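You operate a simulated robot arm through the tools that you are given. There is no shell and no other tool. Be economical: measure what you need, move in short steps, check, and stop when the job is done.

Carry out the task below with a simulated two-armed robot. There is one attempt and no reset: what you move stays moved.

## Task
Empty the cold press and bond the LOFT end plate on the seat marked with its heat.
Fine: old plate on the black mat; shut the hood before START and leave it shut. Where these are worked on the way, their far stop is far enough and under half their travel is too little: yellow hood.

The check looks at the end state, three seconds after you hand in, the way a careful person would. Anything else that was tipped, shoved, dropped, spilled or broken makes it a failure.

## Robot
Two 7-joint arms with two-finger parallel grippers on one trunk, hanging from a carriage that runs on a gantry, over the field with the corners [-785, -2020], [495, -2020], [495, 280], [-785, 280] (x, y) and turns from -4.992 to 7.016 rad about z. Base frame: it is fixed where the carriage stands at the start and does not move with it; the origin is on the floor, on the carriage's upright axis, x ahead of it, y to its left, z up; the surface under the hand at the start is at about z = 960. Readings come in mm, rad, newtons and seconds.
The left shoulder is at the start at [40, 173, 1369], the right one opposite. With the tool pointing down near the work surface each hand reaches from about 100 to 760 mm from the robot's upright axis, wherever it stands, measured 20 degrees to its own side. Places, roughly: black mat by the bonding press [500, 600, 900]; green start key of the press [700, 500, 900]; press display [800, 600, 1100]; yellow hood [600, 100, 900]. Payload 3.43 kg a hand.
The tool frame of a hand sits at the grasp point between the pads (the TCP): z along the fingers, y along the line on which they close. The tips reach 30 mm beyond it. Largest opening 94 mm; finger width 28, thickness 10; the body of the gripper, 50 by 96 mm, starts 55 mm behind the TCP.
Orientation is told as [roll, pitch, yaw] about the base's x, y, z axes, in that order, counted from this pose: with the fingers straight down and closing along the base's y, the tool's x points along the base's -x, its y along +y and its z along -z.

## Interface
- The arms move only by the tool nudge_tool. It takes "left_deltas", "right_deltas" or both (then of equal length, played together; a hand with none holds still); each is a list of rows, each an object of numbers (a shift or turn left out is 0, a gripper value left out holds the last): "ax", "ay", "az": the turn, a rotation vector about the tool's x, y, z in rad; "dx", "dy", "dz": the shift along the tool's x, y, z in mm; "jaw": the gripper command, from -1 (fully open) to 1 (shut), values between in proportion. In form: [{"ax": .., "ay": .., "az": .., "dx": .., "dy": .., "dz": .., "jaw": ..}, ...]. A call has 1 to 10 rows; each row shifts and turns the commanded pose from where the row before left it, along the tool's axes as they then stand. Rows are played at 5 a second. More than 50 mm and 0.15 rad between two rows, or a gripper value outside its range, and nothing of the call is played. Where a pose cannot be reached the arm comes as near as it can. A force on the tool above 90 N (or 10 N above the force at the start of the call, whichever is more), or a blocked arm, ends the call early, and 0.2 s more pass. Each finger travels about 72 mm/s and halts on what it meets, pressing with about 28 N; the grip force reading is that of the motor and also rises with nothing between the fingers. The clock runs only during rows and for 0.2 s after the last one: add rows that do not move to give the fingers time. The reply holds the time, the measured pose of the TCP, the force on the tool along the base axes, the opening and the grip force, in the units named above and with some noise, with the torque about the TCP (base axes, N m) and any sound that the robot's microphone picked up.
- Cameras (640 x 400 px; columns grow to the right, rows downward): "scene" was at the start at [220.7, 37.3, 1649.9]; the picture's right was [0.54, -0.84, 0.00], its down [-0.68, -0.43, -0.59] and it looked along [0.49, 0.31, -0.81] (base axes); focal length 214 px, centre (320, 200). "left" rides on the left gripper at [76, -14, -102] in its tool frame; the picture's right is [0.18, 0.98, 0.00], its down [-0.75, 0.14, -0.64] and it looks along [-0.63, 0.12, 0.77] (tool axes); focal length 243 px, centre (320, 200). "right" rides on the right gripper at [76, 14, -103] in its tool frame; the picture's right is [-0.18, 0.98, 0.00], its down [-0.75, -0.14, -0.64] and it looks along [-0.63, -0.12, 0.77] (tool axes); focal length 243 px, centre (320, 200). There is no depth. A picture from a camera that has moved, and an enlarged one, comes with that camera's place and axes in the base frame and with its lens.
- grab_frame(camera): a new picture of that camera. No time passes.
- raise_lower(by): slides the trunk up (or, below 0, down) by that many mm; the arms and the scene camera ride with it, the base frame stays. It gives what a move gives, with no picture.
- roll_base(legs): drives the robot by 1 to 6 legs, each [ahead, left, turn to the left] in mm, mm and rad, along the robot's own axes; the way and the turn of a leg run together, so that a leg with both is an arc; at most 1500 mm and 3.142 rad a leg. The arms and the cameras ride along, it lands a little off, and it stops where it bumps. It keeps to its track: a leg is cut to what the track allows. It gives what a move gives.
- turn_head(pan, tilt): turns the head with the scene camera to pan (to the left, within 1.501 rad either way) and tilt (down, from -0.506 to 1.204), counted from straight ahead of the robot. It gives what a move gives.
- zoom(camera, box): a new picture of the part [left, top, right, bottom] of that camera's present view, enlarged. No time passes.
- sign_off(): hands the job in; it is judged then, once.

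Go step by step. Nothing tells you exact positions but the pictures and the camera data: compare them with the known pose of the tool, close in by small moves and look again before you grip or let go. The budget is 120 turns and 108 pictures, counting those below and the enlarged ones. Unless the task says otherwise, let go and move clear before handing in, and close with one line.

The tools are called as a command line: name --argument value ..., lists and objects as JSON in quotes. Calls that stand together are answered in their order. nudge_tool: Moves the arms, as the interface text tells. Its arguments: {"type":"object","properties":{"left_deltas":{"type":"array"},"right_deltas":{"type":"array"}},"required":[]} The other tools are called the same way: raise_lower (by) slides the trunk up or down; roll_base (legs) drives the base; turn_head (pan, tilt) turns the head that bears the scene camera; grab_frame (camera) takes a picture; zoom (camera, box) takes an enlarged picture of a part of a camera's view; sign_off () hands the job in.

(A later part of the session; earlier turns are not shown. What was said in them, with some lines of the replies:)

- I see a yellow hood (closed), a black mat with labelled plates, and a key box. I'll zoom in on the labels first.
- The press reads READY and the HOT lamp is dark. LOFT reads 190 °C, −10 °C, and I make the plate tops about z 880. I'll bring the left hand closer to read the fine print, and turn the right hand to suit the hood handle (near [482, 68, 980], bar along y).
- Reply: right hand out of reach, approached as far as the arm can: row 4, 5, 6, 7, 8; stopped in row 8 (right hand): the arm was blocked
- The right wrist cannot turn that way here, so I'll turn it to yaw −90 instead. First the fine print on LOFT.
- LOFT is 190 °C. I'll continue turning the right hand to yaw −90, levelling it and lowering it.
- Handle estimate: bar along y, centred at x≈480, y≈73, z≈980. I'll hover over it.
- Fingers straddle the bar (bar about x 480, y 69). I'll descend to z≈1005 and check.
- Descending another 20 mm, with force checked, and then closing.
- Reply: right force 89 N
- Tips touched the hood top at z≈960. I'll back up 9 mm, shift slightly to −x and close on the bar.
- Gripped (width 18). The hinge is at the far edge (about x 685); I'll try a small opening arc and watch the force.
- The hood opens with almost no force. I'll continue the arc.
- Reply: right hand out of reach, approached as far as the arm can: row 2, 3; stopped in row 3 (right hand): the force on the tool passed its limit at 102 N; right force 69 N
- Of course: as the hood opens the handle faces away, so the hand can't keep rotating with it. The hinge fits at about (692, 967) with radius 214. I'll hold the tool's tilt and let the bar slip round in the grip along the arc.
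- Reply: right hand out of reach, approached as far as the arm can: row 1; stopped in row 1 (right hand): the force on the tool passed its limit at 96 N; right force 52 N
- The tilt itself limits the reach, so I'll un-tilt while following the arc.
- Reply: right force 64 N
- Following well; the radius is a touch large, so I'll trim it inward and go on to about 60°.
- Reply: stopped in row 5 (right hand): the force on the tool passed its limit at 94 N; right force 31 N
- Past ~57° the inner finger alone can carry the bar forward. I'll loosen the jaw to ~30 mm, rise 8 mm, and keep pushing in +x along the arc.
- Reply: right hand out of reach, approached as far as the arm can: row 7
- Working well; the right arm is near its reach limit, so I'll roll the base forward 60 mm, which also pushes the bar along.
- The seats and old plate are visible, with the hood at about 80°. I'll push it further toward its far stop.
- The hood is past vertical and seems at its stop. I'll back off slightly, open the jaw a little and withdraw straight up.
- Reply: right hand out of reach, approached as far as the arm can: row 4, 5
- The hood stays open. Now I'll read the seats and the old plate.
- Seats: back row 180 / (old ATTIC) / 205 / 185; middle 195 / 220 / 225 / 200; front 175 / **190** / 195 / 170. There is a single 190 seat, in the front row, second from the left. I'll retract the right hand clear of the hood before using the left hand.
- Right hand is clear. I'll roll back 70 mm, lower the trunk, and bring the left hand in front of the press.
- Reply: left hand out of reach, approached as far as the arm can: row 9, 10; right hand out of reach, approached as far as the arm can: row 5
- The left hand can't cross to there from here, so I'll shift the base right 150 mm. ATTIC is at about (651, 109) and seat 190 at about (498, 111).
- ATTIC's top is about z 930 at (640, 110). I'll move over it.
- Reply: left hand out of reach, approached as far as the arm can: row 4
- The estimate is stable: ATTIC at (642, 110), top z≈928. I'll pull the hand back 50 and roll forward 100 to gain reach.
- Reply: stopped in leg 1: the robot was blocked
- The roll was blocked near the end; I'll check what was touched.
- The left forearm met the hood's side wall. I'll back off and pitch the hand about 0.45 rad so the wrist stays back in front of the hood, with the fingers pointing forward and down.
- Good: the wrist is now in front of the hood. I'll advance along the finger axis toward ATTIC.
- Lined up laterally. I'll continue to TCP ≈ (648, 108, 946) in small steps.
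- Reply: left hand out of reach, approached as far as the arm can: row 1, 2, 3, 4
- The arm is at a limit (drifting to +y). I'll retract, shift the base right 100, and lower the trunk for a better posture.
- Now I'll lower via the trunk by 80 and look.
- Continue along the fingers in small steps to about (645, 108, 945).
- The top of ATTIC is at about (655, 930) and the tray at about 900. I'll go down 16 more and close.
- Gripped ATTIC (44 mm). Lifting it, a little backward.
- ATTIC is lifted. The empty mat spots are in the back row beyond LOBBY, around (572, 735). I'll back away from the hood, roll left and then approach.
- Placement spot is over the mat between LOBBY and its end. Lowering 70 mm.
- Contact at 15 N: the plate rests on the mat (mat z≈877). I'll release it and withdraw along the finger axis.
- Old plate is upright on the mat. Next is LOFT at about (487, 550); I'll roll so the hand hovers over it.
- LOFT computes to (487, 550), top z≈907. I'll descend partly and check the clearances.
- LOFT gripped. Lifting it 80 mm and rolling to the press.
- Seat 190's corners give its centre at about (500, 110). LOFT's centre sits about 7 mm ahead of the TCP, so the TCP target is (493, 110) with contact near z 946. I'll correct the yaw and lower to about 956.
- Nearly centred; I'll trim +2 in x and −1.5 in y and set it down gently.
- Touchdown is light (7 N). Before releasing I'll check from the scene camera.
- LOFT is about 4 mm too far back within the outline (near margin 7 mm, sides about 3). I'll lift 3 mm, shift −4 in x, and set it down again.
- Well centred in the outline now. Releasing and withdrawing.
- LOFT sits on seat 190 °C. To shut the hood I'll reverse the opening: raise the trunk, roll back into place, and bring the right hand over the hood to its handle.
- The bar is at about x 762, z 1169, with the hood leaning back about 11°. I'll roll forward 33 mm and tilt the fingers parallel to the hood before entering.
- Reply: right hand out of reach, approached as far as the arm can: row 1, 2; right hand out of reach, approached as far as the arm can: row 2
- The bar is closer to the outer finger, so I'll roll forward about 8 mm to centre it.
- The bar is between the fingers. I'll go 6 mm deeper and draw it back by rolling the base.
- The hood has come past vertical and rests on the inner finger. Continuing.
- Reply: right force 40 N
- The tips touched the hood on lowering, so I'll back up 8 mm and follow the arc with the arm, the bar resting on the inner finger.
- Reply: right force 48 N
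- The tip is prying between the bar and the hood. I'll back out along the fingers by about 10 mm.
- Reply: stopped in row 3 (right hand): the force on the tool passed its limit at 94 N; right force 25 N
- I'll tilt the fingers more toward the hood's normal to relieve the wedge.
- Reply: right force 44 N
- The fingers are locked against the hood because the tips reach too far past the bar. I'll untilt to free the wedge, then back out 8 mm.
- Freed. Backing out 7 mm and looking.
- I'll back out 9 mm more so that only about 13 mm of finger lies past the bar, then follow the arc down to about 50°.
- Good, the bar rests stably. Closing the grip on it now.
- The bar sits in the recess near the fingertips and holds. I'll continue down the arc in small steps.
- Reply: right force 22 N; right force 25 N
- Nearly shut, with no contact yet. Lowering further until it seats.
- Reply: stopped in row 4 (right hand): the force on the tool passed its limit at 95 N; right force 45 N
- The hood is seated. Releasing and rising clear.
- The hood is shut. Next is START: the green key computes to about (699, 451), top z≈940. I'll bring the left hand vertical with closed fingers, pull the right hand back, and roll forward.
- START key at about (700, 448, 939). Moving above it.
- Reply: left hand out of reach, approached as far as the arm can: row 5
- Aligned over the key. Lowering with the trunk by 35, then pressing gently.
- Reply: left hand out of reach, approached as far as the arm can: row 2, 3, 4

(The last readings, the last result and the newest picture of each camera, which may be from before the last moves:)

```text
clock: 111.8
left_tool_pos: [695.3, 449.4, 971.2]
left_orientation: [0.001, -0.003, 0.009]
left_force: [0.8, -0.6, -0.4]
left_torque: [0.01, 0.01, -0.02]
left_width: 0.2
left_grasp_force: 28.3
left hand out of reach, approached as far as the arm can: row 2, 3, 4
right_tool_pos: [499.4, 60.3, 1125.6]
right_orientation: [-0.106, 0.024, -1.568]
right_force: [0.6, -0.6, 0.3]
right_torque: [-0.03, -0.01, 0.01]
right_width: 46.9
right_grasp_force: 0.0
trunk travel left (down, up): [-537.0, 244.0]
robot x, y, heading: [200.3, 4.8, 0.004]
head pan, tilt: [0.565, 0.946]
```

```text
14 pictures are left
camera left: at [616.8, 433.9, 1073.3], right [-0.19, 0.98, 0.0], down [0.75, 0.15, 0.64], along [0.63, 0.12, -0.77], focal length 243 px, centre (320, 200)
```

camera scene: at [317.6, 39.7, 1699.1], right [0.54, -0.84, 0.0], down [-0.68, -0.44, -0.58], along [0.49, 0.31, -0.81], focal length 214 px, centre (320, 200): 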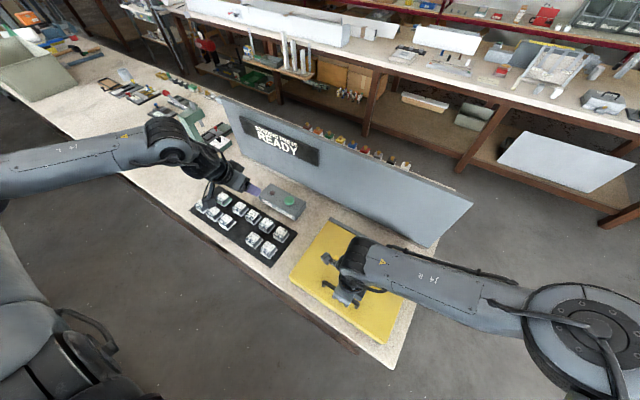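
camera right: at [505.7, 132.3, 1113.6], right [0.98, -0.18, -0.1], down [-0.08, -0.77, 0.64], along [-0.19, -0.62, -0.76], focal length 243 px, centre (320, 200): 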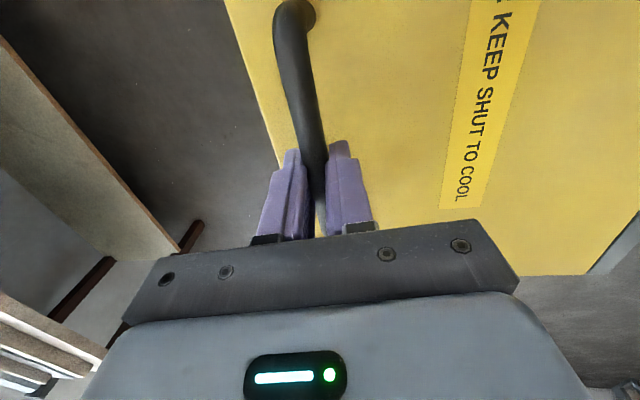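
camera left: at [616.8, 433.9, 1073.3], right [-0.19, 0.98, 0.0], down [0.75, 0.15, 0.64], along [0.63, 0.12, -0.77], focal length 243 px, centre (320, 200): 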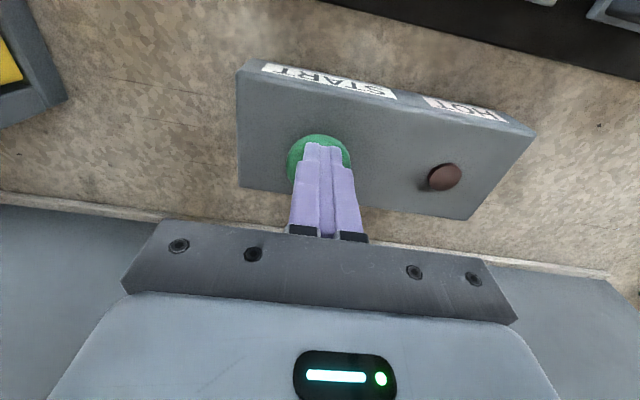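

At the reach limit. I'll lift slightly, roll forward 35 mm, and step the hand back over the key.

nudge_tool --left_deltas '[{"dz": -20}, {"dz": -15}, {}]'

roll_base --legs '[[40, 0, 0]]'

nudge_tool --left_deltas '[{"dx": 18}, {"dx": 18}, {}]'

grab_frame --camera "left"

```text
clock: 112.6
left_tool_pos: [694.9, 449.7, 1006.8]
left_orientation: [-0.001, -0.002, 0.008]
left_force: [0.9, -0.9, 0.7]
left_torque: [0.01, -0.01, 0.0]
left_width: 0.0
left_grasp_force: 27.8
right_tool_pos: [499.3, 60.8, 1126.5]
right_orientation: [-0.104, 0.025, -1.569]
right_force: [0.2, 0.5, 0.2]
right_torque: [0.01, 0.01, 0.03]
right_width: 47.1
right_grasp_force: 0.1
trunk travel left (down, up): [-537.0, 244.0]
robot x, y, heading: [199.7, 2.1, 0.001]
head pan, tilt: [0.565, 0.946]
```

```text
clock: 113.5
left_tool_pos: [734.5, 450.2, 1007.5]
left_orientation: [-0.001, -0.003, 0.008]
left_force: [-0.5, -0.3, -0.2]
left_torque: [0.0, 0.0, 0.01]
left_width: 0.0
left_grasp_force: 27.7
right_tool_pos: [538.6, 60.5, 1126.1]
right_orientation: [-0.104, 0.023, -1.569]
right_force: [-0.1, -0.4, 0.5]
right_torque: [0.01, 0.04, 0.01]
right_width: 47.3
right_grasp_force: 0.1
trunk travel left (down, up): [-537.0, 244.0]
robot x, y, heading: [239.9, 3.1, 0.004]
head pan, tilt: [0.565, 0.946]
```

```text
clock: 114.3
left_tool_pos: [699.9, 448.6, 1006.8]
left_orientation: [-0.001, -0.002, 0.01]
left_force: [0.6, 0.0, 0.1]
left_torque: [-0.02, 0.01, 0.0]
left_width: 0.0
left_grasp_force: 28.3
right_tool_pos: [538.6, 59.1, 1126.8]
right_orientation: [-0.103, 0.024, -1.568]
right_force: [-0.7, 1.0, 0.6]
right_torque: [0.0, 0.02, -0.01]
right_width: 46.9
right_grasp_force: 0.1
trunk travel left (down, up): [-537.0, 244.0]
robot x, y, heading: [239.2, 3.7, 0.005]
head pan, tilt: [0.565, 0.946]
```

```text
13 pictures are left
camera left: at [621.3, 434.4, 1108.8], right [-0.19, 0.98, 0.0], down [0.75, 0.15, 0.64], along [0.63, 0.12, -0.77], focal length 243 px, centre (320, 200)
```

left: 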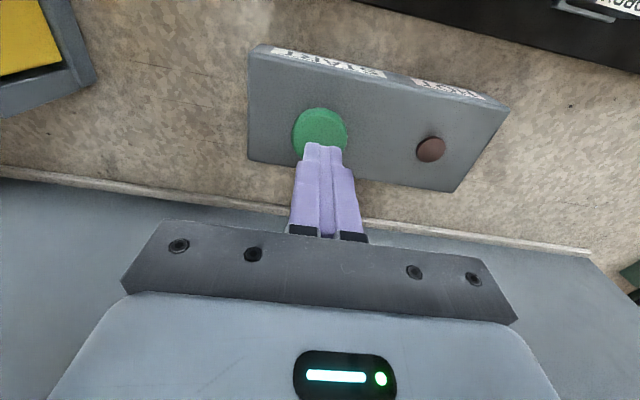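

Key centre (701, 449), top about z 925. Pressing down in steps.

nudge_tool --left_deltas '[{"dz": 15}, {"dz": 15}, {"dz": 10}, {"dz": 4}, {"dz": 4}, {"dz": 4}, {}]'

grab_frame --camera "scene"

```text
clock: 116.0
left_tool_pos: [702.2, 450.9, 961.0]
left_orientation: [-0.004, -0.006, 0.005]
left_force: [-11.4, -4.4, 27.9]
left_torque: [-0.15, 0.49, -0.01]
left_width: 0.0
left_grasp_force: 27.6
right_tool_pos: [538.9, 63.6, 1126.6]
right_orientation: [-0.104, 0.027, -1.567]
right_force: [-0.2, 2.3, 0.5]
right_torque: [-0.03, 0.02, -0.01]
right_width: 47.1
right_grasp_force: 0.1
trunk travel left (down, up): [-537.0, 244.0]
robot x, y, heading: [235.8, 3.4, 0.008]
head pan, tilt: [0.565, 0.946]
heard: click
stopped in row 7 (left hand): the force on the tool passed its limit at 91 N (the readings are from after the stop); the commanded pose is now the measured one
```

```text
12 pictures are left
camera scene: at [458.2, 43.1, 1665.5], right [0.54, -0.84, 0.0], down [-0.68, -0.44, -0.59], along [0.49, 0.32, -0.81], focal length 214 px, centre (320, 200)
```

scene: 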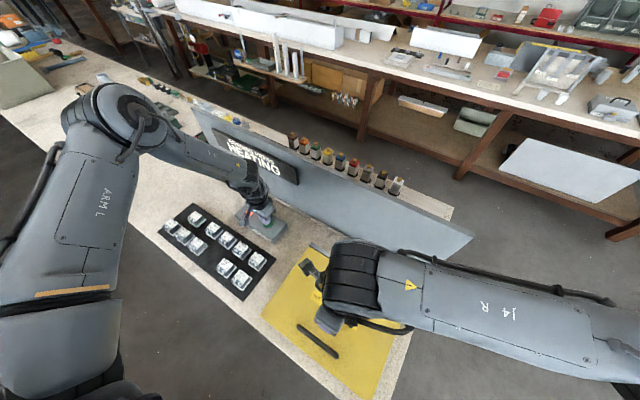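

A click, and the display reads HEATING. I'll lift the left hand clear and check the display, lamp and hood.

nudge_tool --left_deltas '[{"dz": -15}, {"dz": -30}, {"dz": -30}, {"dz": -30}, {"dx": 30}, {"dx": 30}, {}]' --right_deltas '[{"dz": -10}, {"dz": -20}, {"dy": -30}, {"dy": -30}, {"dy": -30}, {"dy": -30}, {}]'

zoom --camera "scene" --box '[140, 110, 440, 370]'

```text
clock: 117.6
left_tool_pos: [638.3, 448.5, 1061.0]
left_orientation: [-0.003, -0.003, 0.008]
left_force: [-0.2, 0.1, 0.5]
left_torque: [0.05, 0.01, 0.01]
left_width: 0.0
left_grasp_force: 28.0
right_tool_pos: [422.1, 58.6, 1168.6]
right_orientation: [-0.104, 0.025, -1.57]
right_force: [1.1, 0.5, 0.3]
right_torque: [-0.01, -0.02, 0.01]
right_width: 47.2
right_grasp_force: 0.1
trunk travel left (down, up): [-537.0, 244.0]
robot x, y, heading: [235.2, 0.7, 0.002]
head pan, tilt: [0.565, 0.946]
```

```text
1.54 times, centred on (290, 240) of scene
camera zoom: at [458.4, 41.0, 1664.9], right [0.54, -0.84, 0.0], down [-0.68, -0.44, -0.59], along [0.49, 0.32, -0.81], focal length 330 px, centre (366, 138)
```

zoom: 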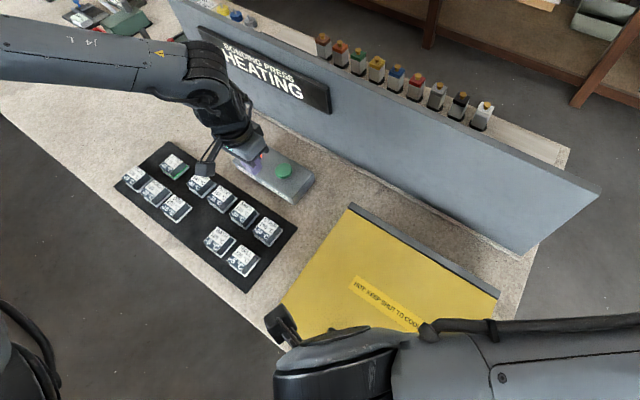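

HEATING is on, the hood is shut and the plates are in order. I'll back the robot off and wait a little to see whether the cycle completes.

roll_base --legs '[[-150, 0, 0]]'

nudge_tool --left_deltas '[{}, {}, {}, {}, {}, {}, {}, {}, {}, {}]'

nudge_tool --left_deltas '[{}, {}, {}, {}, {}, {}, {}, {}, {}, {}]'

nudge_tool --left_deltas '[{}, {}, {}, {}, {}, {}, {}, {}, {}, {}]'

zoom --camera "scene" --box '[160, 90, 440, 330]'

```text
clock: 119.0
left_tool_pos: [488.5, 447.1, 1061.4]
left_orientation: [-0.004, -0.001, 0.008]
left_force: [0.3, -0.2, -0.2]
left_torque: [0.03, 0.02, 0.0]
left_width: 0.3
left_grasp_force: 27.9
right_tool_pos: [272.1, 57.9, 1167.8]
right_orientation: [-0.105, 0.024, -1.57]
right_force: [-0.3, 0.3, -0.6]
right_torque: [0.0, -0.02, 0.03]
right_width: 47.1
right_grasp_force: 0.0
trunk travel left (down, up): [-537.0, 244.0]
robot x, y, heading: [87.8, -0.2, 0.006]
head pan, tilt: [0.565, 0.946]
```

```text
clock: 121.2
left_tool_pos: [488.6, 448.2, 1061.5]
left_orientation: [-0.004, 0.0, 0.008]
left_force: [0.7, -0.5, 0.0]
left_torque: [-0.02, -0.01, 0.03]
left_width: 0.0
left_grasp_force: 28.3
right_tool_pos: [273.8, 58.0, 1169.1]
right_orientation: [-0.106, 0.024, -1.57]
right_force: [-0.2, 0.4, -0.5]
right_torque: [0.01, 0.0, -0.02]
right_width: 46.7
right_grasp_force: 0.1
trunk travel left (down, up): [-537.0, 244.0]
robot x, y, heading: [88.6, 0.5, 0.005]
head pan, tilt: [0.565, 0.946]
```

```text
clock: 123.4
left_tool_pos: [489.0, 448.2, 1061.8]
left_orientation: [-0.004, -0.003, 0.01]
left_force: [0.1, 0.7, -0.2]
left_torque: [0.03, 0.01, 0.03]
left_width: 0.0
left_grasp_force: 28.0
right_tool_pos: [273.0, 58.4, 1168.7]
right_orientation: [-0.105, 0.024, -1.568]
right_force: [0.1, 0.8, 0.1]
right_torque: [0.02, -0.01, 0.01]
right_width: 46.8
right_grasp_force: 0.1
trunk travel left (down, up): [-537.0, 244.0]
robot x, y, heading: [86.8, 1.3, 0.008]
head pan, tilt: [0.565, 0.946]
```

```text
clock: 125.6
left_tool_pos: [490.4, 447.5, 1062.5]
left_orientation: [-0.003, -0.001, 0.009]
left_force: [-0.3, -0.5, 0.5]
left_torque: [-0.01, 0.02, 0.0]
left_width: 0.0
left_grasp_force: 28.0
right_tool_pos: [272.9, 57.7, 1168.3]
right_orientation: [-0.102, 0.025, -1.568]
right_force: [-0.7, 0.6, 0.2]
right_torque: [-0.01, -0.01, -0.02]
right_width: 47.1
right_grasp_force: 0.0
trunk travel left (down, up): [-537.0, 244.0]
robot x, y, heading: [90.4, -0.2, 0.003]
head pan, tilt: [0.565, 0.946]
```

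```text
1.67 times, centred on (300, 210) of scene
camera zoom: at [309.1, 40.4, 1664.9], right [0.54, -0.84, 0.0], down [-0.68, -0.44, -0.59], along [0.49, 0.32, -0.81], focal length 358 px, centre (353, 183)
```

zoom: 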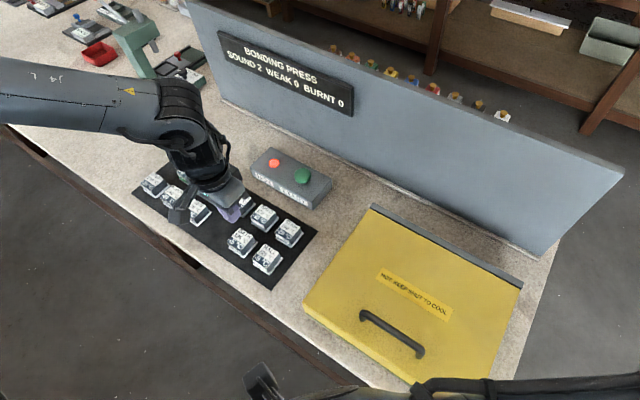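

The display shows SOUND 2, WEAK 0, BURNT 0, the HOT lamp is lit, and the hood is shut with both hands clear. Handing in.

sign_off

```text
The job is handed in.
```

The old ATTIC plate is on the black mat. LOFT is bonded on the 190 °C seat, with the display reading SOUND 2, WEAK 0, BURNT 0 after the cycle. I shut the yellow hood before START and left it shut.
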